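You operate a simulated robot arm through the tools that you are given. There is no shell and no other tool.

Carry out the task below with a simulated robot arm. There is one attempt and no reset: what you move stays moved.

Task
Put things in order on the wooden top. At the end: the blue pod stands where the purple can (marked "grape soda") stood; the green napkin roll stands where the white soda pot stood; the white soda pot from the wooden top is in the black tray; the purple can stands where the green napkin roll stood; whatever was shut is shut again. Leave all else as you found it, and nothing knocked over.

The check looks at the end state, three seconds after you hand in, the way a careful person would. Anything else that was tipped, shoved, dropped, spilled or broken makes it a failure. Flat cloth is picked up by pressing the open fingertips on it (5 to 10 N) and closing them slowly along it; thin cloth reads only 2 to 8 mm in the jaws.

Robot
A 6-joint arm with a two-finger parallel gripper, fixed in place. Base frame: the origin is on the floor under the middle of its stand, x ahead of it, y to its left, z up; the work surface is at about z = 0.9. Readings come in m, rad, newtons and seconds.
With the tool pointing down near the work surface it reaches from about 0.24 to 0.64 m from the base axis. Its first joint turns from -1.152 to 1.152 rad. Payload 2.7 kg.
Tool frame: the origin (TCP) lies between the finger pads and is the grasp point; the fingertips stand 0.023 m ahead of it; z points along the fingers, y is the line along which they close. The gripper opens to 0.094 m. The fingers are 0.038 m wide and 0.01 m thick; the gripper's body (0.054 by 0.096 m) begins 0.039 m behind the TCP.
Orientation is that of the tool frame in the base frame, as a unit quaternion [x, y, z, w]. With the fingers straight down and closing along the base's y, the tool's x points along the base's -x, its y along +y and its z along -z.

Tools
- The arm moves only by the tool nudge_tool. Its argument "increments" is a list of rows, each an object of numbers (a shift or turn left out is 0, a gripper value left out holds the last): "tx", "ty", "tz": the shift along the base's x, y, z in m; "wx", "wy", "wz": the turn, a rotation vector about the base's x, y, z in rad; "claw": the opening, from 0 (shut) to 1 (fully open). In form: [{"tx": .., "ty": .., "tz": .., "wx": .., "wy": .., "wz": .., "claw": ..}, ...]. A call has 1 to 20 rows; each row is the pose to reach, as a shift and turn from the pose commanded when the call began. A row lasts 0.2 s, in which the tool goes at most 0.05 m and 0.15 rad; a call with a longer step from one row to the next is refused whole, and so is a gripper value outside its range. A pose out of reach is approached as far as the arm can. The call stops where the force on the tool passes 40 N (or 10 N more than at its start, if that is more) or the arm is blocked; 0.2 s more then pass. The fingers move at their own pace (about 0.045 m/s each) and stop on an object; they squeeze with about 28 N. The grip force told is the motor's: it shows also when the fingers shut on nothing. Time passes only in rows, and 0.2 s behind the last, so rows that repeat a pose let the fingers close. It gives the time, the measured TCP pose, the force on the tool (base axes), the opening and the grip force at its end, in the units of the frame above (readings bear some noise), with the torque about the TCP (base axes, N m) and any sound that the robot's microphone picked up, and new pictures: "pictures" is both (left out), scene, wrist or none.
- Cameras (640 x 400 px; columns grow to the right, rows downward): "scene" is fixed at [0.0885, -0.4371, 1.4156]; the picture's right is [0.68, -0.73, 0.00], its down [-0.34, -0.32, -0.88] and it looks along [0.64, 0.60, -0.47] (base axes); focal length 376 px, centre (320, 200). "wrist" rides on the gripper at [0.086, 0.016, -0.075] in the tool frame; the picture's right is [-0.18, 0.98, 0.00], its down [-0.58, -0.11, -0.81] and it looks along [-0.79, -0.15, 0.59] (tool axes); focal length 243 px, centre (320, 200). There is no depth. A picture from a camera that has moved, and an enlarged one, comes with that camera's place and axes in the base frame and with its lens.
- zoom(camera, box): a new picture of the part [left, top, right, bottom] of that camera's present view, enlarged. The clock stands still meanwhile.
- hand_in(): hands the job in; it is judged then, once.

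Nothing tells you positions but the pictures and the camera data. Unless the task says otherwise, let go and move clear before handing in.

The tools are called after "Call:" as name(argument=value, ...) on one line, values as JSON. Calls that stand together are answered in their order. nudge_tool: Moves the arm, as the interface text tells. Its arguments: {"type":"object","properties":{"increments":{"type":"array"},"pictures":{"type":"string","enum":["both","scene","wrist","none"]}},"required":["increments"]} The other tools are called the same way: zoom (camera, box) takes an enlarged picture of a part of a camera's view; hand_in () hands the job in.

At the start:

```text
t: 0.0
tool_pos: [0.3787, 0.0554, 1.1419]
tcp_rot: [0.001, 1.0, 0.002, 0.0]
wrist_force: [-0.2, -0.2, -0.2]
torque: [-0.03, -0.04, 0.01]
opening: 0.0938
finger_force: 0.1
```

scene: 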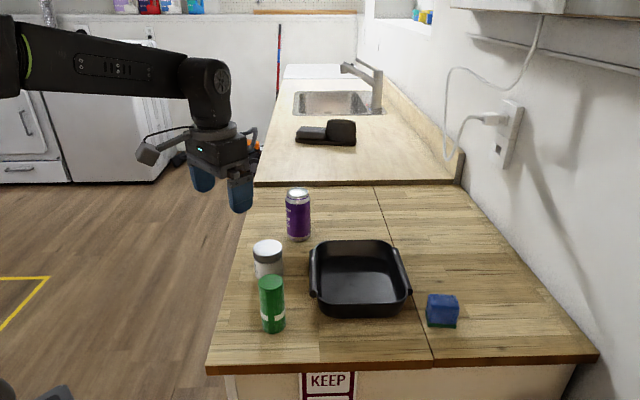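
wrist: 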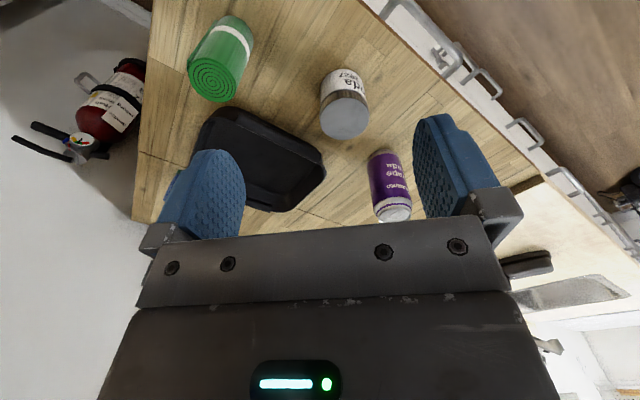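

I see a purple can, a white-lidded pot, a green napkin roll, a black tray and a blue pod on the wooden top. First I'll look closer at each of them.

Call:
zoom(camera="scene", box=[220, 170, 380, 270])

Call:
zoom(camera="scene", box=[220, 240, 380, 340])

Call:
zoom(camera="scene", box=[380, 260, 540, 360])

Call:
zoom(camera="wrist", box=[160, 0, 480, 240])

```text
4.00 times, centred on (300, 220) of scene
camera zoom: at [0.0885, -0.4371, 1.4156], right [0.68, -0.73, 0.0], down [-0.34, -0.32, -0.88], along [0.64, 0.6, -0.47], focal length 1503 px, centre (400, 120)
```

zoom: 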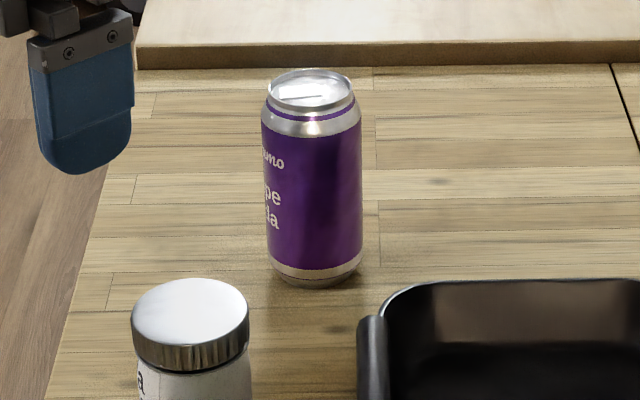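

```text
4.00 times, centred on (300, 290) of scene
camera zoom: at [0.0885, -0.4371, 1.4156], right [0.68, -0.73, 0.0], down [-0.34, -0.32, -0.88], along [0.64, 0.6, -0.47], focal length 1503 px, centre (400, -160)
```

zoom: 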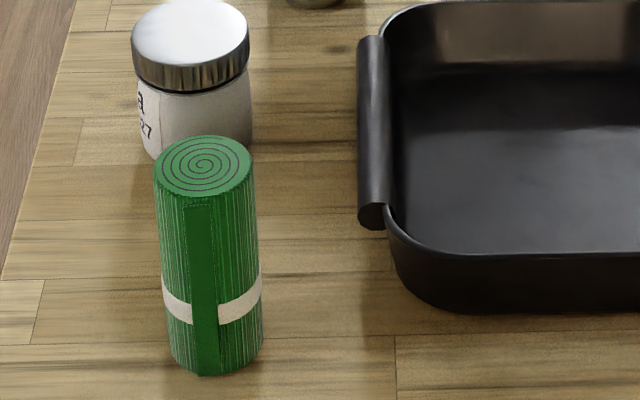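

```text
4.00 times, centred on (460, 310) of scene
camera zoom: at [0.0885, -0.4371, 1.4156], right [0.68, -0.73, 0.0], down [-0.34, -0.32, -0.88], along [0.64, 0.6, -0.47], focal length 1503 px, centre (-240, -240)
```

zoom: 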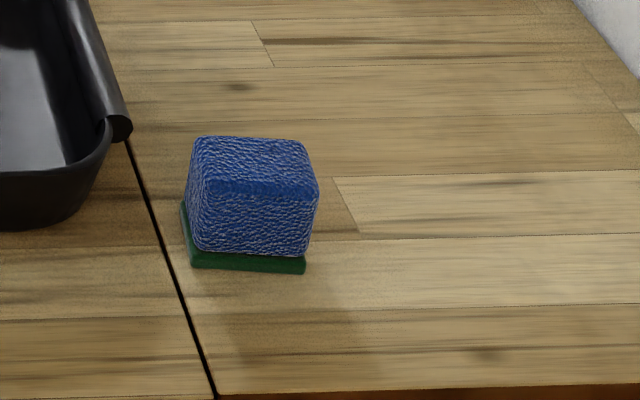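

```text
1.67 times, centred on (320, 120) of wrist
camera zoom: at [0.2919, 0.0724, 1.2159], right [0.18, 0.98, 0.0], down [0.58, -0.11, 0.81], along [0.79, -0.15, -0.59], focal length 404 px, centre (320, 333)
```

zoom: 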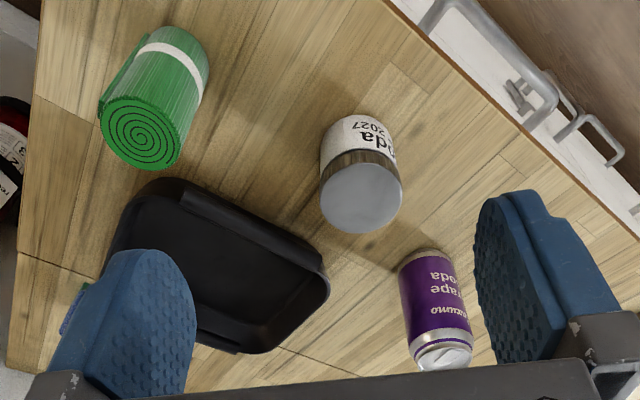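

The pot is at about (0.465, 0.07), the can at about (0.615, 0.13), the roll at about (0.385, -0.045), the pod at about (0.605, -0.25) and the tray centre near (0.57, -0.09). I'll move the open gripper to above the pot, staying clear of it, and check its position with the wrist camera.

Call:
nudge_tool(increments=[{"tx": 0.03, "ty": 0.005, "tz": -0.02, "claw": 1}, {"tx": 0.06, "ty": 0.01, "tz": -0.04}, {"tx": 0.086, "ty": 0.015, "tz": -0.06}, {"tx": 0.086, "ty": 0.015, "tz": -0.06}])

```text
t: 1.0
tool_pos: [0.4681, 0.0705, 1.081]
tcp_rot: [-0.001, 1.0, 0.001, 0.0]
wrist_force: [0.2, 0.2, 0.2]
torque: [0.0, 0.0, 0.02]
opening: 0.0941
finger_force: 0.0
camera wrist: at [0.3808, 0.0865, 1.1559], right [0.18, 0.98, 0.0], down [0.58, -0.11, 0.81], along [0.79, -0.15, -0.59], focal length 243 px, centre (320, 200)
```

scene: 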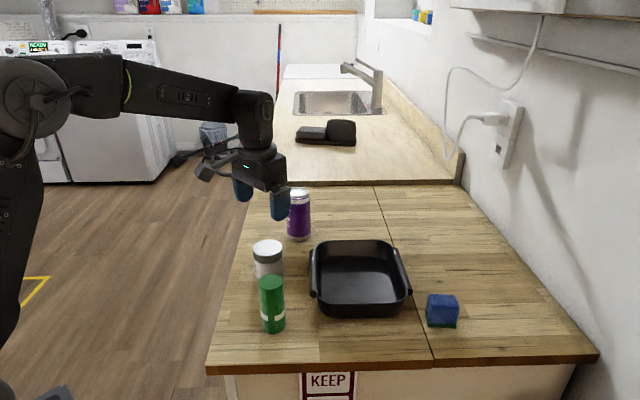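
wrist: 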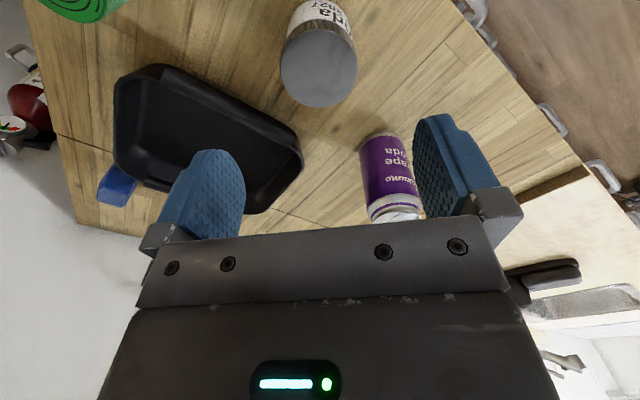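

The lid centre comes out at about (0.465, 0.070), nearly under the tool. I'll come down part of the way, still above the lid, and look again.

Call:
nudge_tool(increments=[{"tz": -0.03}, {"tz": -0.055}, {"tz": -0.055}])

Call:
zoom(camera="wrist", box=[160, 0, 480, 240])

Call:
zoom(camera="scene", box=[200, 160, 360, 260])

```text
t: 1.8
tool_pos: [0.4653, 0.0702, 1.0264]
tcp_rot: [0.0, 1.0, 0.001, 0.0]
wrist_force: [0.4, 0.0, -0.8]
torque: [-0.02, -0.02, 0.0]
opening: 0.0942
finger_force: 0.1
camera wrist: at [0.3784, 0.0858, 1.1012], right [0.18, 0.98, 0.0], down [0.58, -0.11, 0.81], along [0.79, -0.15, -0.59], focal length 243 px, centre (320, 200)
```

scene: 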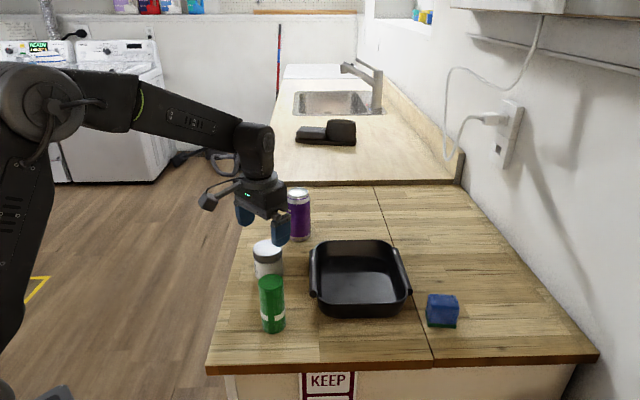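
wrist: 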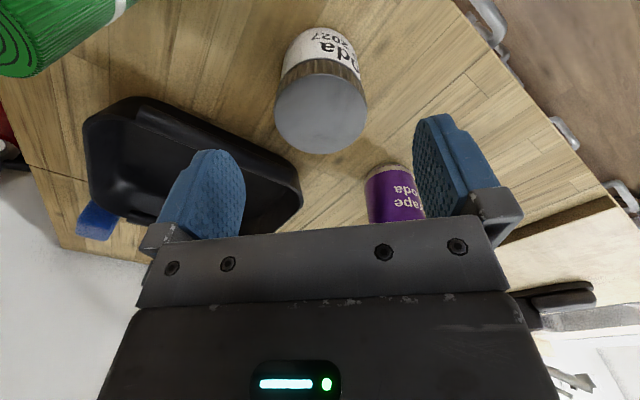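

```text
1.67 times, centred on (320, 120) of wrist
camera zoom: at [0.3784, 0.0858, 1.1012], right [0.18, 0.98, 0.0], down [0.58, -0.11, 0.81], along [0.79, -0.15, -0.59], focal length 404 px, centre (320, 333)
```

zoom: 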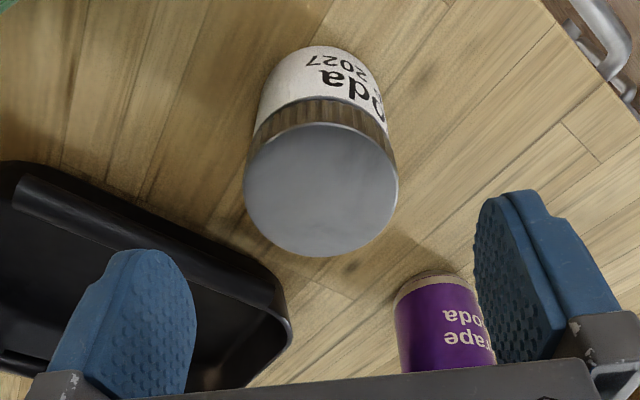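

```text
4.00 times, centred on (280, 210) of scene
camera zoom: at [0.0885, -0.4371, 1.4156], right [0.68, -0.73, 0.0], down [-0.34, -0.32, -0.88], along [0.64, 0.6, -0.47], focal length 1503 px, centre (480, 160)
```

zoom: 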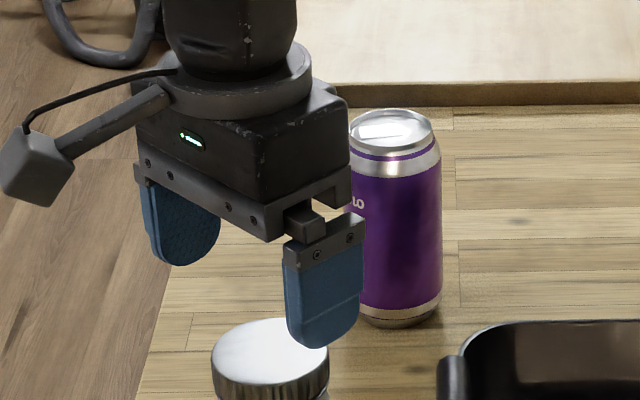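

The tool is centred over the pot within a millimetre. I'll go straight down to z≈0.947, which keeps the palm above the lid, then close.

Call:
nudge_tool(increments=[{"tz": -0.03}, {"tz": -0.06}, {"tz": -0.08}, {"tz": -0.08}, {"tz": -0.08, "claw": 0}, {"tz": -0.08, "claw": 0}, {"tz": -0.08, "claw": 0}, {"tz": -0.08, "claw": 0}, {"tz": -0.08, "claw": 0}])

Call:
zoom(camera="scene", box=[200, 200, 360, 300])

```text
t: 3.8
tool_pos: [0.4651, 0.0705, 0.9465]
tcp_rot: [0.0, 1.0, 0.001, 0.0]
wrist_force: [-1.2, 0.3, -1.1]
torque: [-0.02, 0.02, -0.02]
opening: 0.0582
finger_force: 28.0
camera wrist: at [0.3775, 0.0863, 1.0211], right [0.18, 0.98, 0.0], down [0.58, -0.11, 0.81], along [0.79, -0.15, -0.59], focal length 243 px, centre (320, 200)
```

scene: 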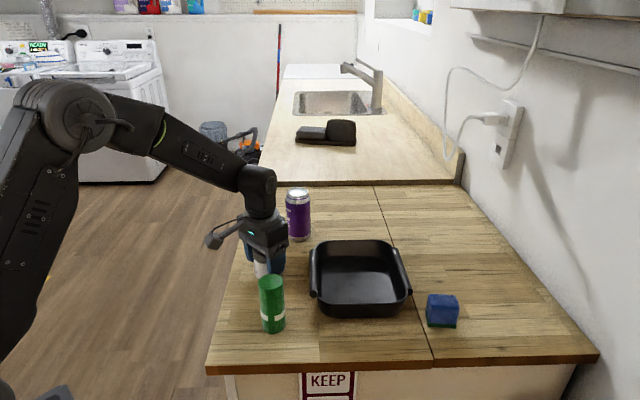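
wrist: 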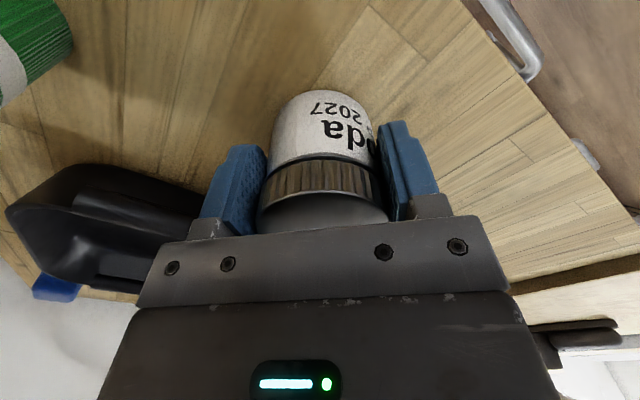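

```text
4.00 times, centred on (280, 250) of scene
camera zoom: at [0.0885, -0.4371, 1.4156], right [0.68, -0.73, 0.0], down [-0.34, -0.32, -0.88], along [0.64, 0.6, -0.47], focal length 1503 px, centre (480, 0)
```

zoom: 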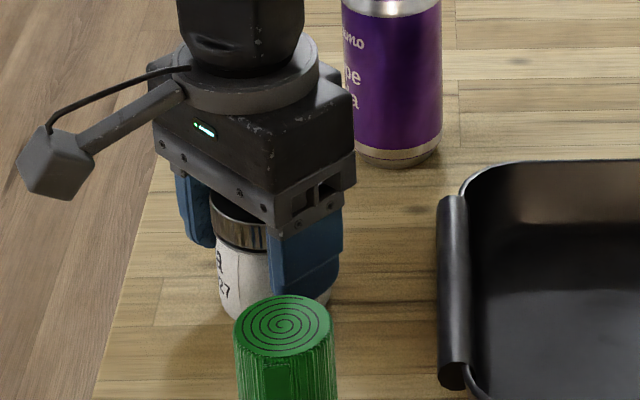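

The pot is gripped (opening 0.058 m, 28 N). I'll lift it straight up and look at the tray closely.

Call:
nudge_tool(increments=[{"tz": 0.02}, {"tz": 0.05}, {"tz": 0.09}, {"tz": 0.12}, {"tz": 0.12}])

Call:
zoom(camera="scene", box=[280, 220, 440, 320])

Call:
zoom(camera="scene", box=[200, 200, 360, 300])

```text
t: 5.0
tool_pos: [0.4648, 0.0708, 1.0679]
tcp_rot: [0.0, 1.0, 0.002, 0.0]
wrist_force: [-0.6, 1.2, -2.4]
torque: [0.0, 0.02, -0.01]
opening: 0.0582
finger_force: 28.3
camera wrist: at [0.3783, 0.0875, 1.1419], right [0.18, 0.98, 0.0], down [0.58, -0.11, 0.81], along [0.79, -0.15, -0.59], focal length 243 px, centre (320, 200)
```

scene: 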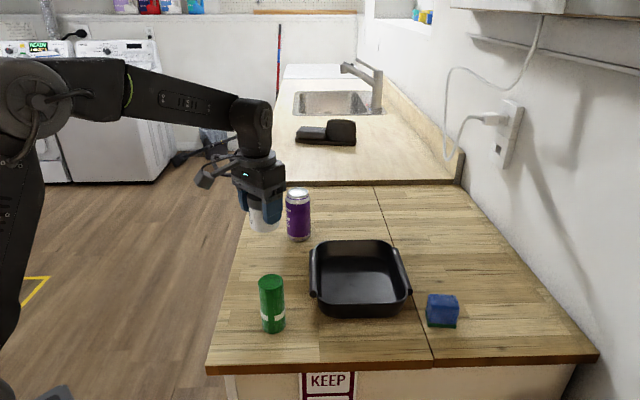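
wrist: 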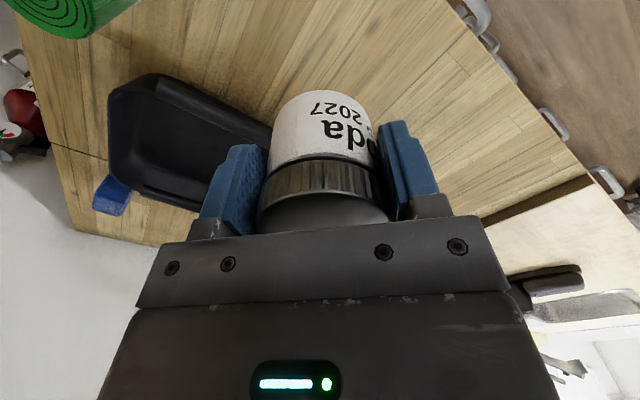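

```text
4.00 times, centred on (360, 270) of scene
camera zoom: at [0.0885, -0.4371, 1.4156], right [0.68, -0.73, 0.0], down [-0.34, -0.32, -0.88], along [0.64, 0.6, -0.47], focal length 1503 px, centre (160, -80)
```

zoom: 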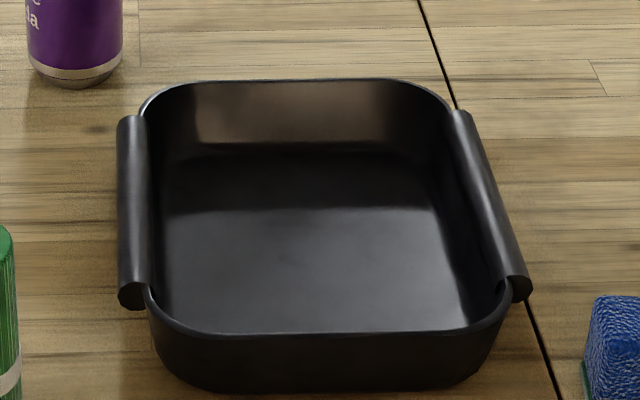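

```text
4.00 times, centred on (280, 250) of scene
camera zoom: at [0.0885, -0.4371, 1.4156], right [0.68, -0.73, 0.0], down [-0.34, -0.32, -0.88], along [0.64, 0.6, -0.47], focal length 1503 px, centre (480, 0)
```

zoom: 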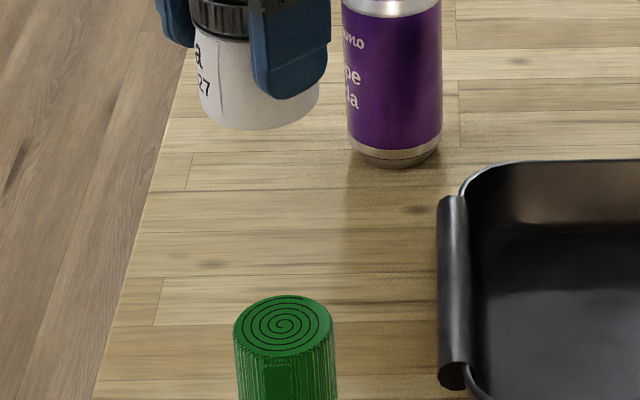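

The tray centre works out at about (0.577, -0.084), with the rim near z 0.94, so the pot fits easily in the middle. I'll carry the pot there at height.

Call:
nudge_tool(increments=[{"tx": 0.02, "ty": -0.03}, {"tx": 0.045, "ty": -0.065}, {"tx": 0.07, "ty": -0.1}, {"tx": 0.095, "ty": -0.135}, {"tx": 0.108, "ty": -0.155}, {"tx": 0.108, "ty": -0.155}])

Call:
zoom(camera="scene", box=[280, 190, 440, 290])

```text
t: 6.4
tool_pos: [0.5724, -0.0847, 1.0673]
tcp_rot: [-0.001, 1.0, 0.001, 0.0]
wrist_force: [0.0, 0.2, -1.2]
torque: [0.01, -0.01, 0.02]
opening: 0.0582
finger_force: 28.3
camera wrist: at [0.4856, -0.0679, 1.1414], right [0.18, 0.98, 0.0], down [0.58, -0.11, 0.81], along [0.79, -0.15, -0.59], focal length 243 px, centre (320, 200)
```

scene: 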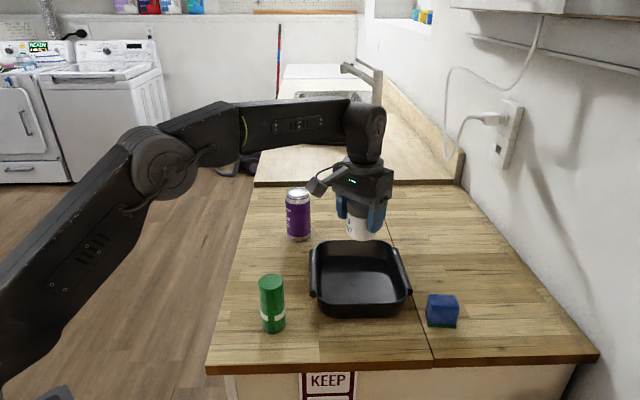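
wrist: 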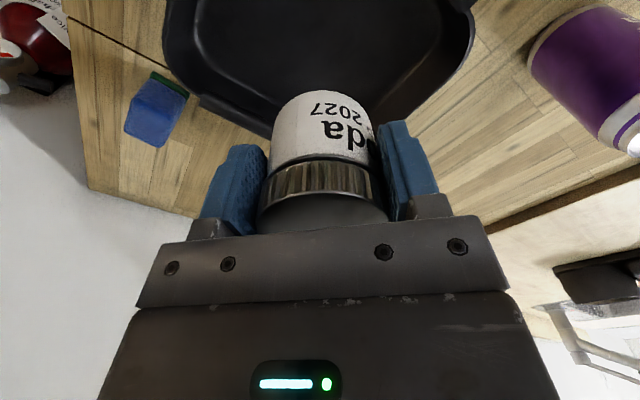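

```text
4.00 times, centred on (360, 240) of scene
camera zoom: at [0.0885, -0.4372, 1.4156], right [0.68, -0.73, 0.0], down [-0.34, -0.32, -0.88], along [0.64, 0.6, -0.47], focal length 1503 px, centre (160, 40)
```

zoom: 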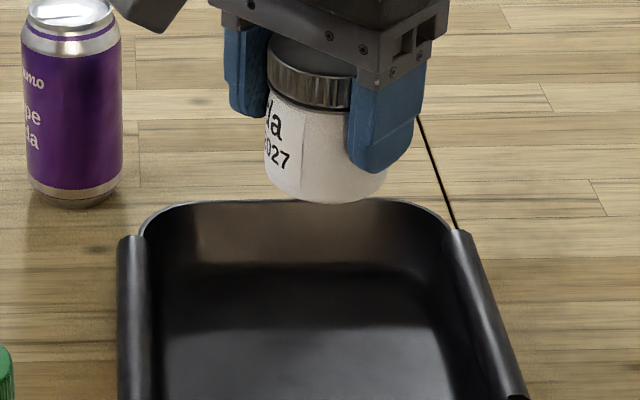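

The pot is over the tray middle. I'll lower it to just above the floor, then go down in small steps while watching the force.

Call:
nudge_tool(increments=[{"tz": -0.035}, {"tz": -0.07}, {"tz": -0.095}, {"tz": -0.105}, {"tz": -0.109}, {"tz": -0.109}])

Call:
zoom(camera="scene", box=[280, 220, 440, 320])

```text
t: 7.8
tool_pos: [0.5735, -0.0835, 0.957]
tcp_rot: [0.0, 1.0, 0.0, 0.0]
wrist_force: [-0.2, 0.2, -1.7]
torque: [0.0, 0.0, 0.05]
opening: 0.0578
finger_force: 27.9
camera wrist: at [0.4855, -0.0671, 1.0303], right [0.18, 0.98, 0.0], down [0.58, -0.11, 0.81], along [0.79, -0.15, -0.59], focal length 243 px, centre (320, 200)
```

scene: 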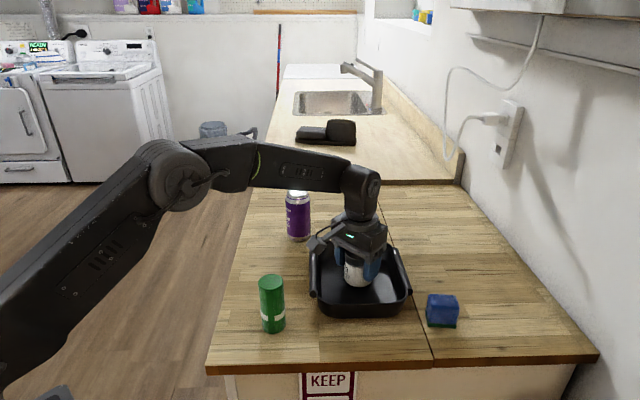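
wrist: 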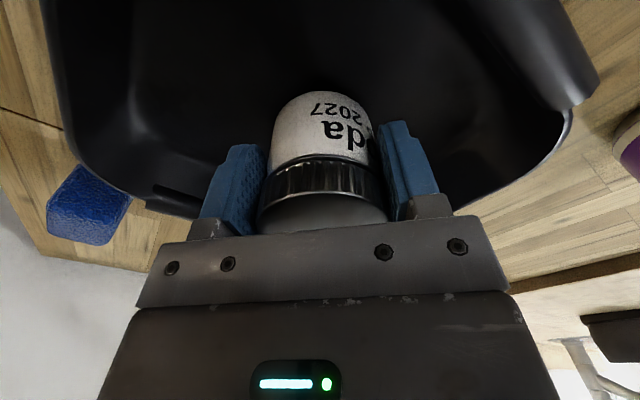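

```text
4.00 times, centred on (360, 270) of scene
camera zoom: at [0.0885, -0.4371, 1.4156], right [0.68, -0.73, 0.0], down [-0.34, -0.32, -0.88], along [0.64, 0.6, -0.47], focal length 1503 px, centre (160, -80)
```

zoom: 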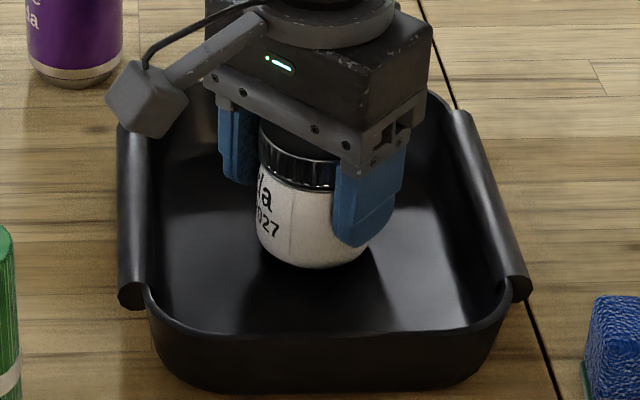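

The pot hangs a few millimetres above the tray floor. I'll step it down.

Call:
nudge_tool(increments=[{"tz": -0.002}, {"tz": -0.004}, {"tz": -0.004}], pictures="none")

```text
t: 8.6
tool_pos: [0.5726, -0.0841, 0.9534]
tcp_rot: [-0.001, 1.0, 0.002, -0.001]
wrist_force: [0.1, -0.1, -0.8]
torque: [-0.01, 0.0, -0.01]
opening: 0.058
finger_force: 27.9
```

Call:
nudge_tool(increments=[{"tz": -0.001}, {"tz": -0.002}, {"tz": -0.002}], pictures="none")

```text
t: 9.4
tool_pos: [0.5717, -0.0837, 0.9514]
tcp_rot: [-0.001, 1.0, 0.002, 0.001]
wrist_force: [-1.0, 0.6, 2.5]
torque: [-0.02, -0.02, -0.06]
opening: 0.0577
finger_force: 28.1
```

The force has started to rise, so the pot may be touching the floor. I'll go one more millimetre to confirm.

Call:
nudge_tool(increments=[{"tz": -0.001}, {"tz": -0.001}, {"tz": -0.001}])

```text
t: 10.2
tool_pos: [0.5736, -0.0823, 0.9526]
tcp_rot: [-0.002, 1.0, 0.001, 0.002]
wrist_force: [-2.7, 0.5, 12.4]
torque: [-0.04, 0.13, -0.02]
opening: 0.0578
finger_force: 27.8
camera wrist: at [0.486, -0.0673, 1.0257], right [0.18, 0.98, 0.0], down [0.58, -0.11, 0.81], along [0.79, -0.15, -0.59], focal length 243 px, centre (320, 200)
```

scene: 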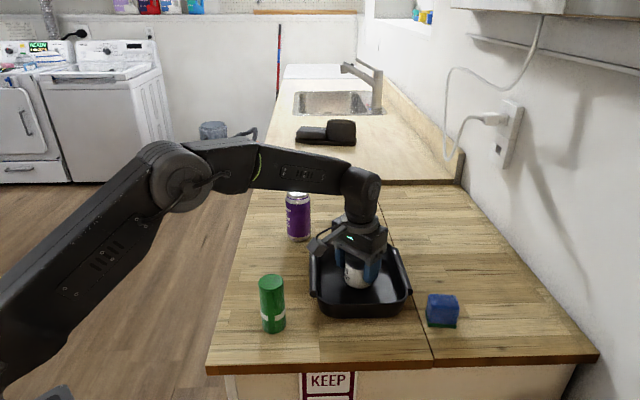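
wrist: 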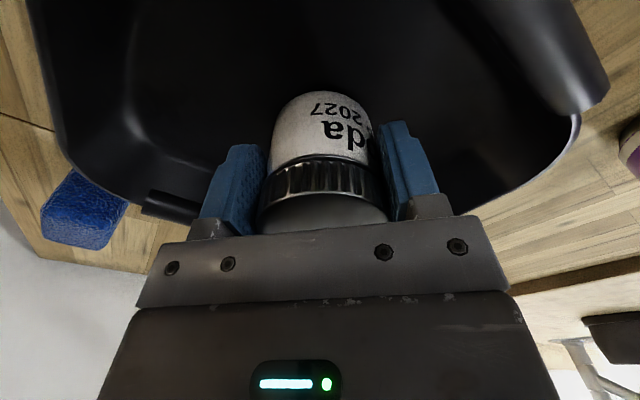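

Contact is confirmed at 12 N. I'll ease off by a millimetre, open the fingers and withdraw straight up.

Call:
nudge_tool(increments=[{"tz": 0.001}, {"tz": 0.001, "claw": 0.75}, {"tz": 0.001, "claw": 0.95}, {"tz": 0.001, "claw": 0.95}, {"tz": 0.001, "claw": 0.95}, {"tz": 0.02}, {"tz": 0.06}, {"tz": 0.1}, {"tz": 0.14}, {"tz": 0.14}])

Call:
zoom(camera="scene", box=[280, 220, 440, 320])

```text
t: 12.4
tool_pos: [0.5718, -0.0825, 1.092]
tcp_rot: [0.0, 1.0, 0.001, 0.001]
wrist_force: [0.2, 0.5, -0.1]
torque: [-0.04, 0.03, -0.05]
opening: 0.089
finger_force: 0.1
camera wrist: at [0.4848, -0.0664, 1.1656], right [0.18, 0.98, 0.0], down [0.58, -0.11, 0.81], along [0.79, -0.15, -0.59], focal length 243 px, centre (320, 200)
```

scene: 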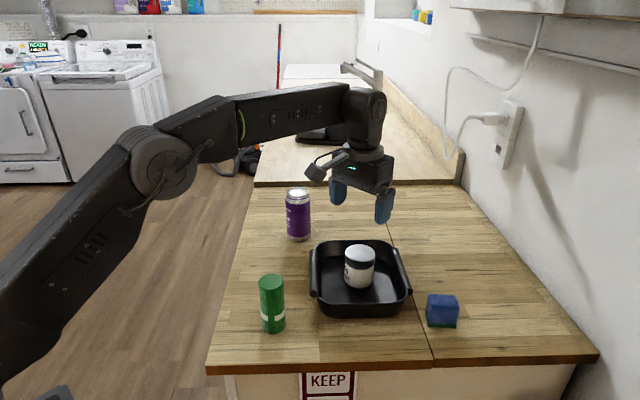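
wrist: 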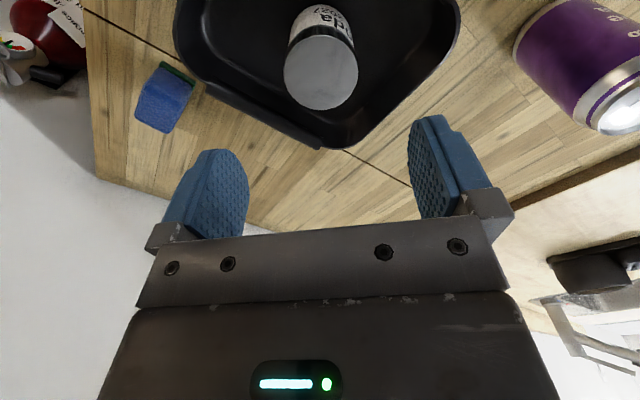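

```text
4.00 times, centred on (360, 270) of scene
camera zoom: at [0.0885, -0.4371, 1.4156], right [0.68, -0.73, 0.0], down [-0.34, -0.32, -0.88], along [0.64, 0.6, -0.47], focal length 1503 px, centre (160, -80)
```

zoom: 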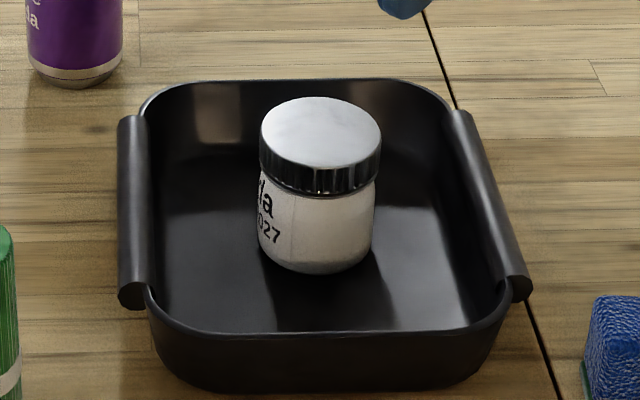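

The pot stands upright in the tray and the tray hasn't moved. Next is the green roll at about (0.378, -0.045), so I'll move above it and look.

Call:
nudge_tool(increments=[{"tx": -0.03, "ty": 0.005, "tz": 0.01, "claw": 1}, {"tx": -0.07, "ty": 0.014, "tz": 0.01}, {"tx": -0.11, "ty": 0.022, "tz": 0.01}, {"tx": -0.15, "ty": 0.03, "tz": 0.01}, {"tx": -0.18, "ty": 0.037, "tz": 0.01}, {"tx": -0.193, "ty": 0.04, "tz": 0.0}, {"tx": -0.193, "ty": 0.04, "tz": 0.0}])

Call:
zoom(camera="wrist", box=[160, 0, 480, 240])

```text
t: 14.0
tool_pos: [0.3789, -0.0423, 1.0905]
tcp_rot: [-0.001, 1.0, 0.001, 0.0]
wrist_force: [-0.5, -0.3, -0.9]
torque: [0.01, 0.01, 0.0]
opening: 0.094
finger_force: 0.1
camera wrist: at [0.2921, -0.0256, 1.1647], right [0.18, 0.98, 0.0], down [0.58, -0.11, 0.81], along [0.79, -0.15, -0.59], focal length 243 px, centre (320, 200)
```

scene: 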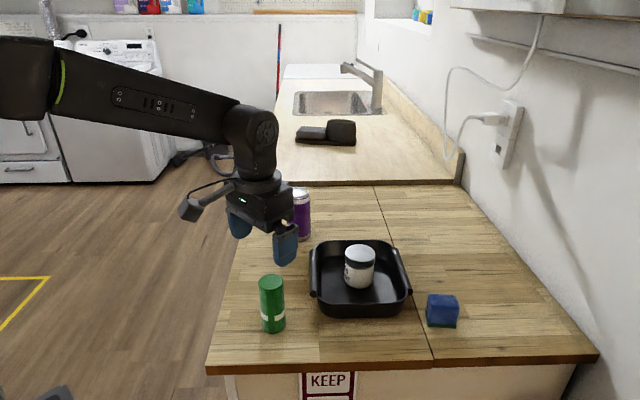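
wrist: 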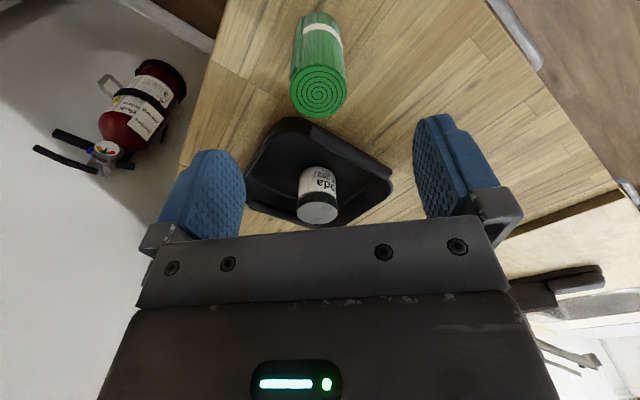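

```text
1.67 times, centred on (320, 120) of wrist
camera zoom: at [0.2921, -0.0256, 1.1647], right [0.18, 0.98, 0.0], down [0.58, -0.11, 0.81], along [0.79, -0.15, -0.59], focal length 404 px, centre (320, 333)
```

zoom: 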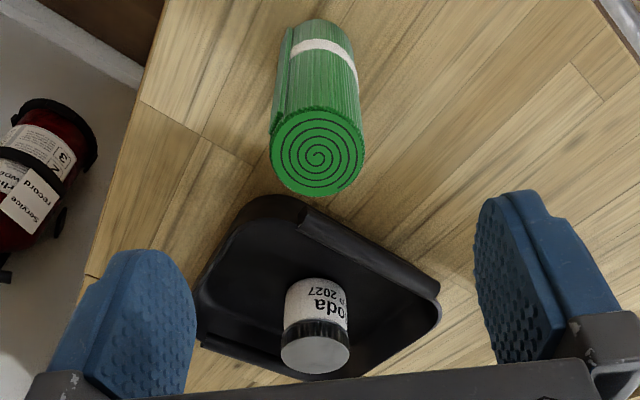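

The roll is between the fingers, slightly ahead in x. I'll come down to just above its top and look again.

Call:
nudge_tool(increments=[{"tx": 0.003, "tz": -0.025}, {"tx": 0.003, "tz": -0.043}, {"tx": 0.003, "tz": -0.043}], pictures="both")

Call:
zoom(camera="wrist", box=[160, 0, 480, 240])

Call:
zoom(camera="scene", box=[200, 240, 360, 340])

```text
t: 14.8
tool_pos: [0.3824, -0.044, 1.0466]
tcp_rot: [0.001, 1.0, 0.001, 0.001]
wrist_force: [-0.2, 1.2, 0.2]
torque: [-0.02, -0.03, 0.0]
opening: 0.0939
finger_force: 0.0
camera wrist: at [0.2952, -0.0271, 1.1217], right [0.18, 0.98, 0.0], down [0.58, -0.11, 0.81], along [0.79, -0.15, -0.59], focal length 243 px, centre (320, 200)
```

scene: 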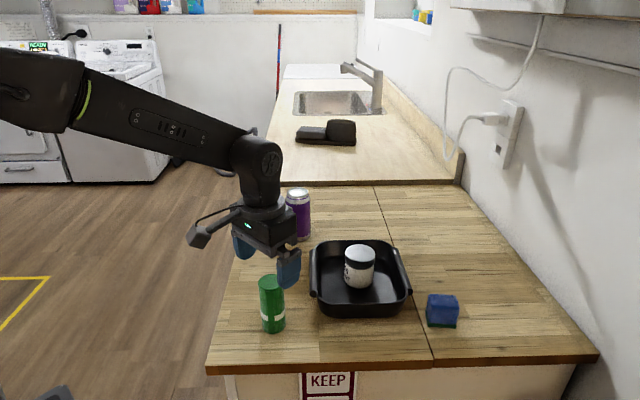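
wrist: 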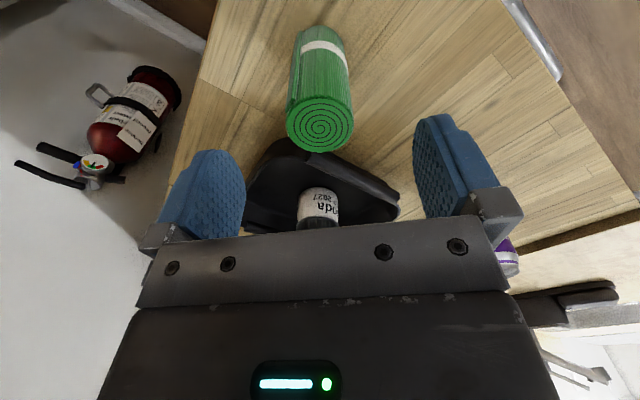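

```text
1.67 times, centred on (320, 120) of wrist
camera zoom: at [0.2952, -0.0271, 1.1217], right [0.18, 0.98, 0.0], down [0.58, -0.11, 0.81], along [0.79, -0.15, -0.59], focal length 404 px, centre (320, 333)
```

zoom: 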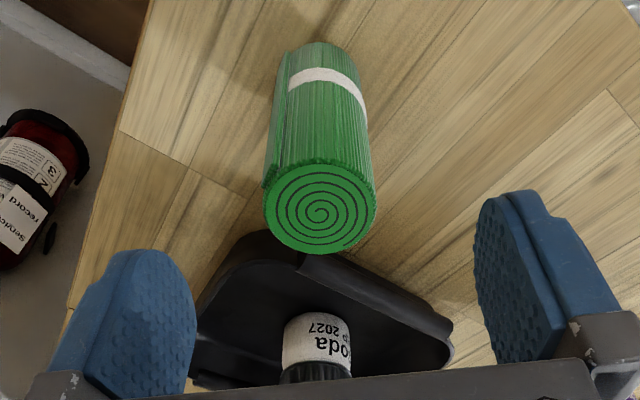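

```text
4.00 times, centred on (280, 290) of scene
camera zoom: at [0.0885, -0.4371, 1.4156], right [0.68, -0.73, 0.0], down [-0.34, -0.32, -0.88], along [0.64, 0.6, -0.47], focal length 1503 px, centre (480, -160)
```

zoom: 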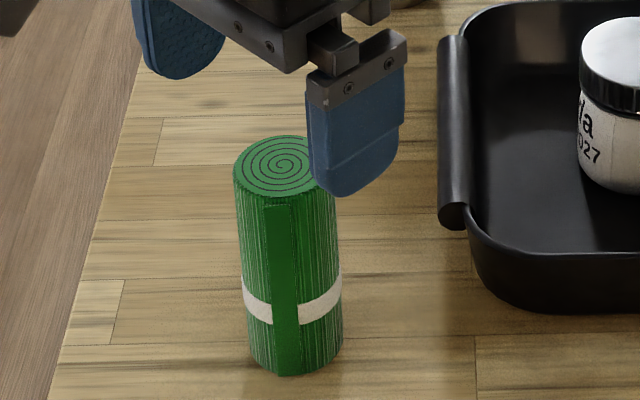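

The roll stands at (0.383, -0.044) with its top near z 1.00, and the tool is centred on it. I'll go down to z≈0.97 and close.

Call:
nudge_tool(increments=[{"tx": 0.001, "tz": -0.03}, {"tx": 0.001, "tz": -0.06}, {"tx": 0.001, "tz": -0.078}, {"tx": 0.001, "tz": -0.078}, {"tx": 0.001, "tz": -0.078, "claw": 0}, {"tx": 0.001, "tz": -0.078, "claw": 0}, {"tx": 0.001, "tz": -0.078, "claw": 0}, {"tx": 0.001, "tz": -0.078, "claw": 0}, {"tx": 0.001, "tz": -0.078, "claw": 0}, {"tx": 0.001, "tz": -0.078, "claw": 0}])

Call:
zoom(camera="scene", box=[200, 240, 360, 340])

```text
t: 17.0
tool_pos: [0.3835, -0.0446, 0.97]
tcp_rot: [0.0, 1.0, 0.002, 0.0]
wrist_force: [1.3, -0.3, -0.1]
torque: [-0.01, -0.01, -0.02]
opening: 0.0412
finger_force: 28.0
camera wrist: at [0.2969, -0.0279, 1.0439], right [0.18, 0.98, 0.0], down [0.58, -0.11, 0.81], along [0.79, -0.15, -0.59], focal length 243 px, centre (320, 200)
```

scene: 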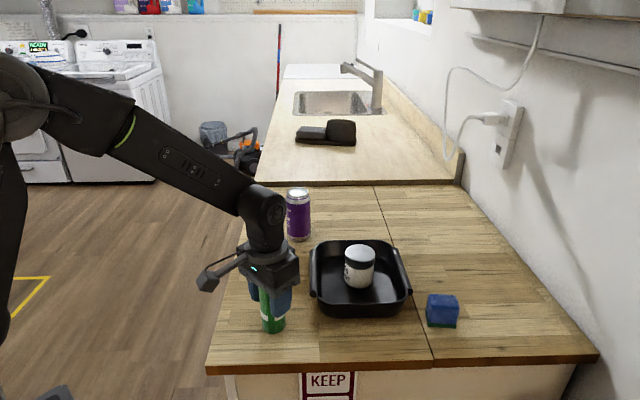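
wrist: 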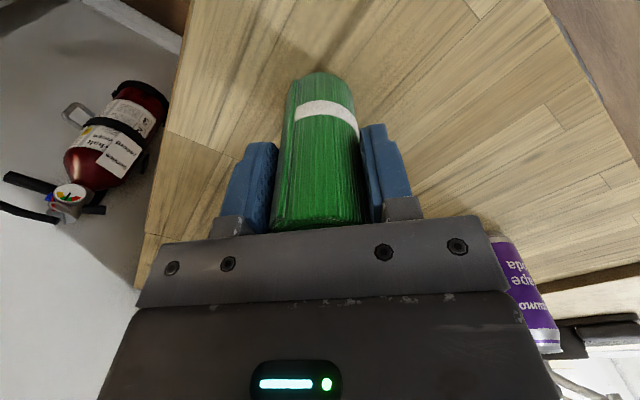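

```text
4.00 times, centred on (280, 290) of scene
camera zoom: at [0.0885, -0.4371, 1.4156], right [0.68, -0.73, 0.0], down [-0.34, -0.32, -0.88], along [0.64, 0.6, -0.47], focal length 1503 px, centre (480, -160)
```

zoom: 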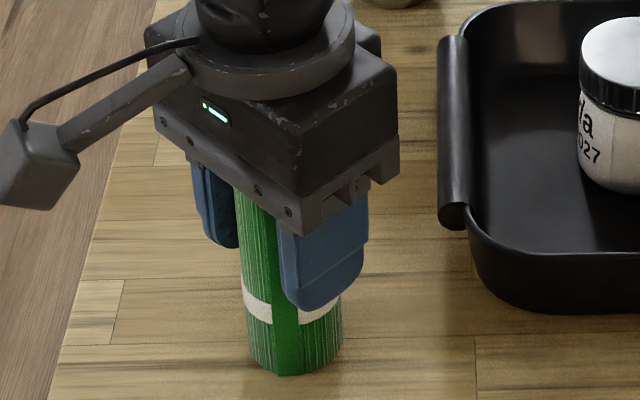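

The roll is gripped (opening 0.041 m) at (0.384, -0.045). I'll lift it and carry it to the pot's old spot at (0.465, 0.0705).

Call:
nudge_tool(increments=[{"tz": 0.02}, {"tz": 0.05}, {"tz": 0.08}, {"tx": 0.02, "ty": 0.029, "tz": 0.08}, {"tx": 0.043, "ty": 0.061, "tz": 0.08}, {"tx": 0.065, "ty": 0.092, "tz": 0.08}, {"tx": 0.0811, "ty": 0.1151, "tz": 0.08}, {"tx": 0.0811, "ty": 0.1151, "tz": 0.08}, {"tx": 0.0811, "ty": 0.1151, "tz": 0.05}, {"tx": 0.0811, "ty": 0.1151, "tz": 0.025}, {"tx": 0.0811, "ty": 0.1151, "tz": 0.01}, {"tx": 0.0811, "ty": 0.1151, "tz": 0.005}, {"tx": 0.0811, "ty": 0.1151, "tz": 0.005}])

Call:
zoom(camera="scene", box=[200, 200, 360, 300])

```text
t: 19.8
tool_pos: [0.4643, 0.0706, 0.9743]
tcp_rot: [0.0, 1.0, 0.002, 0.0]
wrist_force: [-1.1, 0.8, -0.8]
torque: [0.01, -0.01, 0.02]
opening: 0.041
finger_force: 27.9
camera wrist: at [0.3775, 0.0873, 1.0481], right [0.18, 0.98, 0.0], down [0.58, -0.11, 0.81], along [0.79, -0.15, -0.59], focal length 243 px, centre (320, 200)
```

scene: 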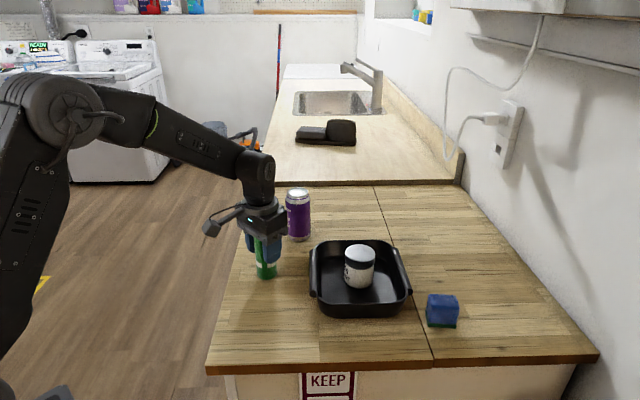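
wrist: 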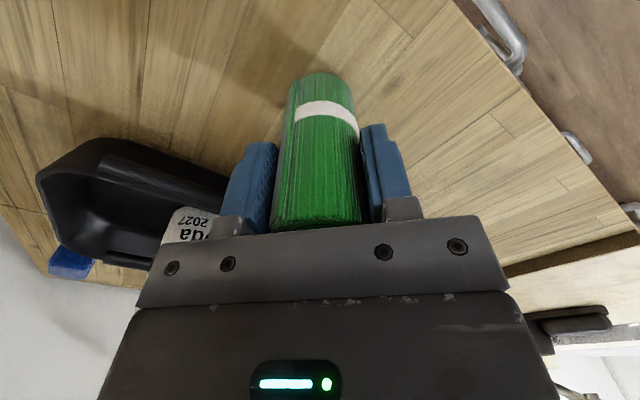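

```text
4.00 times, centred on (280, 250) of scene
camera zoom: at [0.0885, -0.4371, 1.4156], right [0.68, -0.73, 0.0], down [-0.34, -0.32, -0.88], along [0.64, 0.6, -0.47], focal length 1503 px, centre (480, 0)
```

zoom: 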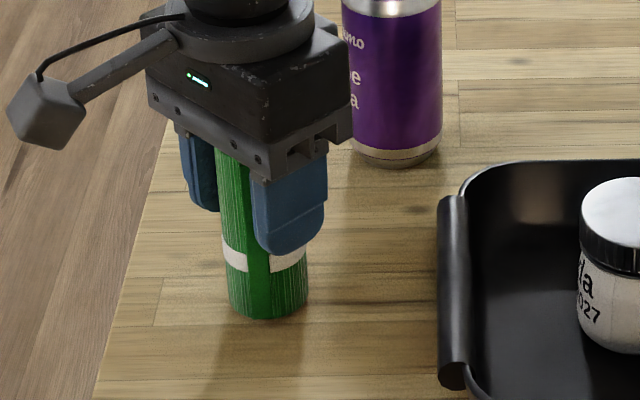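

The roll is about 5 mm above the surface at the pot's old spot. I'll lower it gently and watch the force.

Call:
nudge_tool(increments=[{"tz": -0.002}, {"tz": -0.004}, {"tz": -0.004}], pictures="none")

```text
t: 20.6
tool_pos: [0.4647, 0.0718, 0.9698]
tcp_rot: [0.0, 1.0, 0.001, 0.0]
wrist_force: [-0.2, -0.6, -1.4]
torque: [-0.03, -0.01, 0.0]
opening: 0.0412
finger_force: 27.7
```

Call:
nudge_tool(increments=[{"tz": -0.001}, {"tz": -0.002}, {"tz": -0.002}], pictures="none")

```text
t: 21.4
tool_pos: [0.4628, 0.0716, 0.97]
tcp_rot: [0.0, 1.0, 0.001, 0.001]
wrist_force: [-4.6, 1.7, 16.3]
torque: [-0.01, 0.39, -0.04]
opening: 0.0409
finger_force: 27.8
```

It's in contact at 16 N. I'll ease off 1 mm, open fully and withdraw upward.

Call:
nudge_tool(increments=[{"tz": 0.001}, {"tz": 0.0015}, {"tz": 0.0015, "claw": 0.7}, {"tz": 0.0015, "claw": 1}, {"tz": 0.0015, "claw": 1}, {"tz": 0.0015, "claw": 1}, {"tz": 0.02}, {"tz": 0.06}, {"tz": 0.1}, {"tz": 0.13}, {"tz": 0.13}])

Call:
zoom(camera="scene", box=[200, 200, 360, 300])

Call:
zoom(camera="wrist", box=[160, 0, 480, 240])

```text
t: 23.8
tool_pos: [0.4664, 0.0708, 1.098]
tcp_rot: [0.001, 1.0, 0.001, 0.0]
wrist_force: [0.6, -1.2, -0.1]
torque: [0.01, -0.01, 0.02]
opening: 0.094
finger_force: 0.0
camera wrist: at [0.3794, 0.088, 1.1715], right [0.18, 0.98, 0.0], down [0.58, -0.11, 0.81], along [0.79, -0.15, -0.59], focal length 243 px, centre (320, 200)
```

scene: 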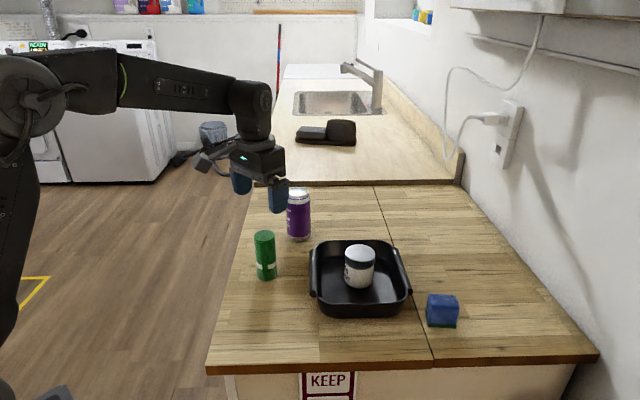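
wrist: 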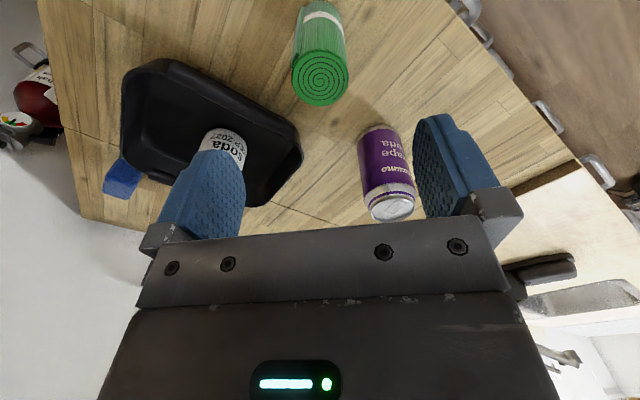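

```text
4.00 times, centred on (280, 250) of scene
camera zoom: at [0.0885, -0.4371, 1.4156], right [0.68, -0.73, 0.0], down [-0.34, -0.32, -0.88], along [0.64, 0.6, -0.47], focal length 1503 px, centre (480, 0)
```

zoom: 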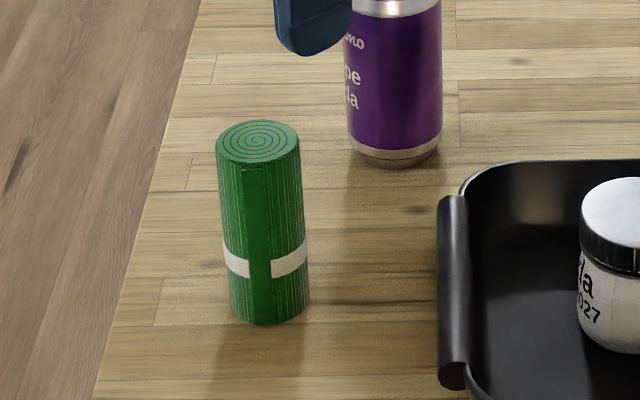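

```text
1.67 times, centred on (320, 120) of wrist
camera zoom: at [0.3794, 0.088, 1.1715], right [0.18, 0.98, 0.0], down [0.58, -0.11, 0.81], along [0.79, -0.15, -0.59], focal length 404 px, centre (320, 333)
```

zoom: 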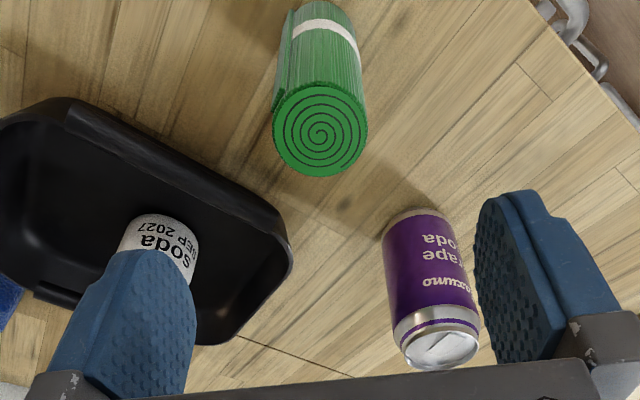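

The roll stands upright at (0.465, 0.071). Next is the purple can, at about (0.612, 0.127), so I'll move above it and look.

Call:
nudge_tool(increments=[{"tx": 0.035, "ty": 0.014, "tz": 0.005}, {"tx": 0.07, "ty": 0.028, "tz": 0.005}, {"tx": 0.105, "ty": 0.042, "tz": 0.005}, {"tx": 0.13, "ty": 0.052, "tz": 0.005}, {"tx": 0.145, "ty": 0.056, "tz": 0.0}, {"tx": 0.145, "ty": 0.056, "tz": 0.0}])

Call:
zoom(camera="wrist", box=[160, 0, 480, 240])

```text
t: 25.2
tool_pos: [0.5965, 0.1211, 1.0907]
tcp_rot: [0.0, 1.0, 0.001, 0.0]
wrist_force: [0.6, -0.5, 0.8]
torque: [-0.01, 0.02, 0.01]
opening: 0.0938
finger_force: 0.1
out of reach, approached as far as the arm can: row 4, 5, 6
camera wrist: at [0.5078, 0.1383, 1.1664], right [0.18, 0.98, 0.0], down [0.58, -0.11, 0.81], along [0.79, -0.15, -0.59], focal length 243 px, centre (320, 200)
```

scene: 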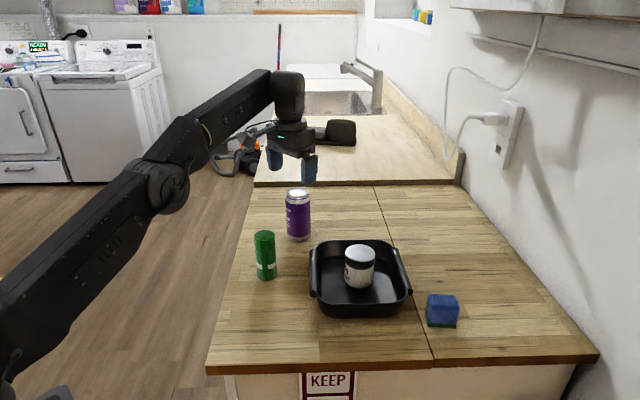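
wrist: 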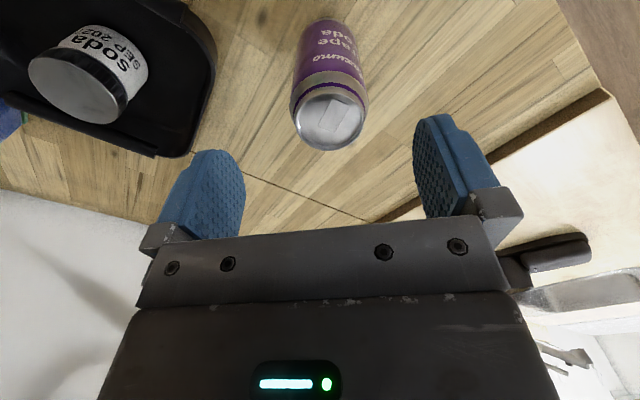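

```text
1.67 times, centred on (320, 120) of wrist
camera zoom: at [0.5078, 0.1383, 1.1664], right [0.18, 0.98, 0.0], down [0.58, -0.11, 0.81], along [0.79, -0.15, -0.59], focal length 404 px, centre (320, 333)
```

zoom: 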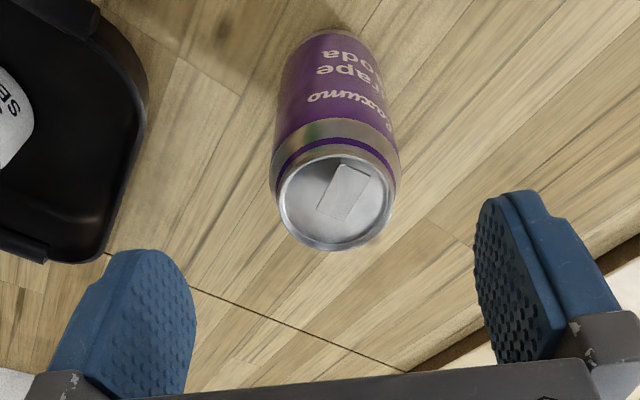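

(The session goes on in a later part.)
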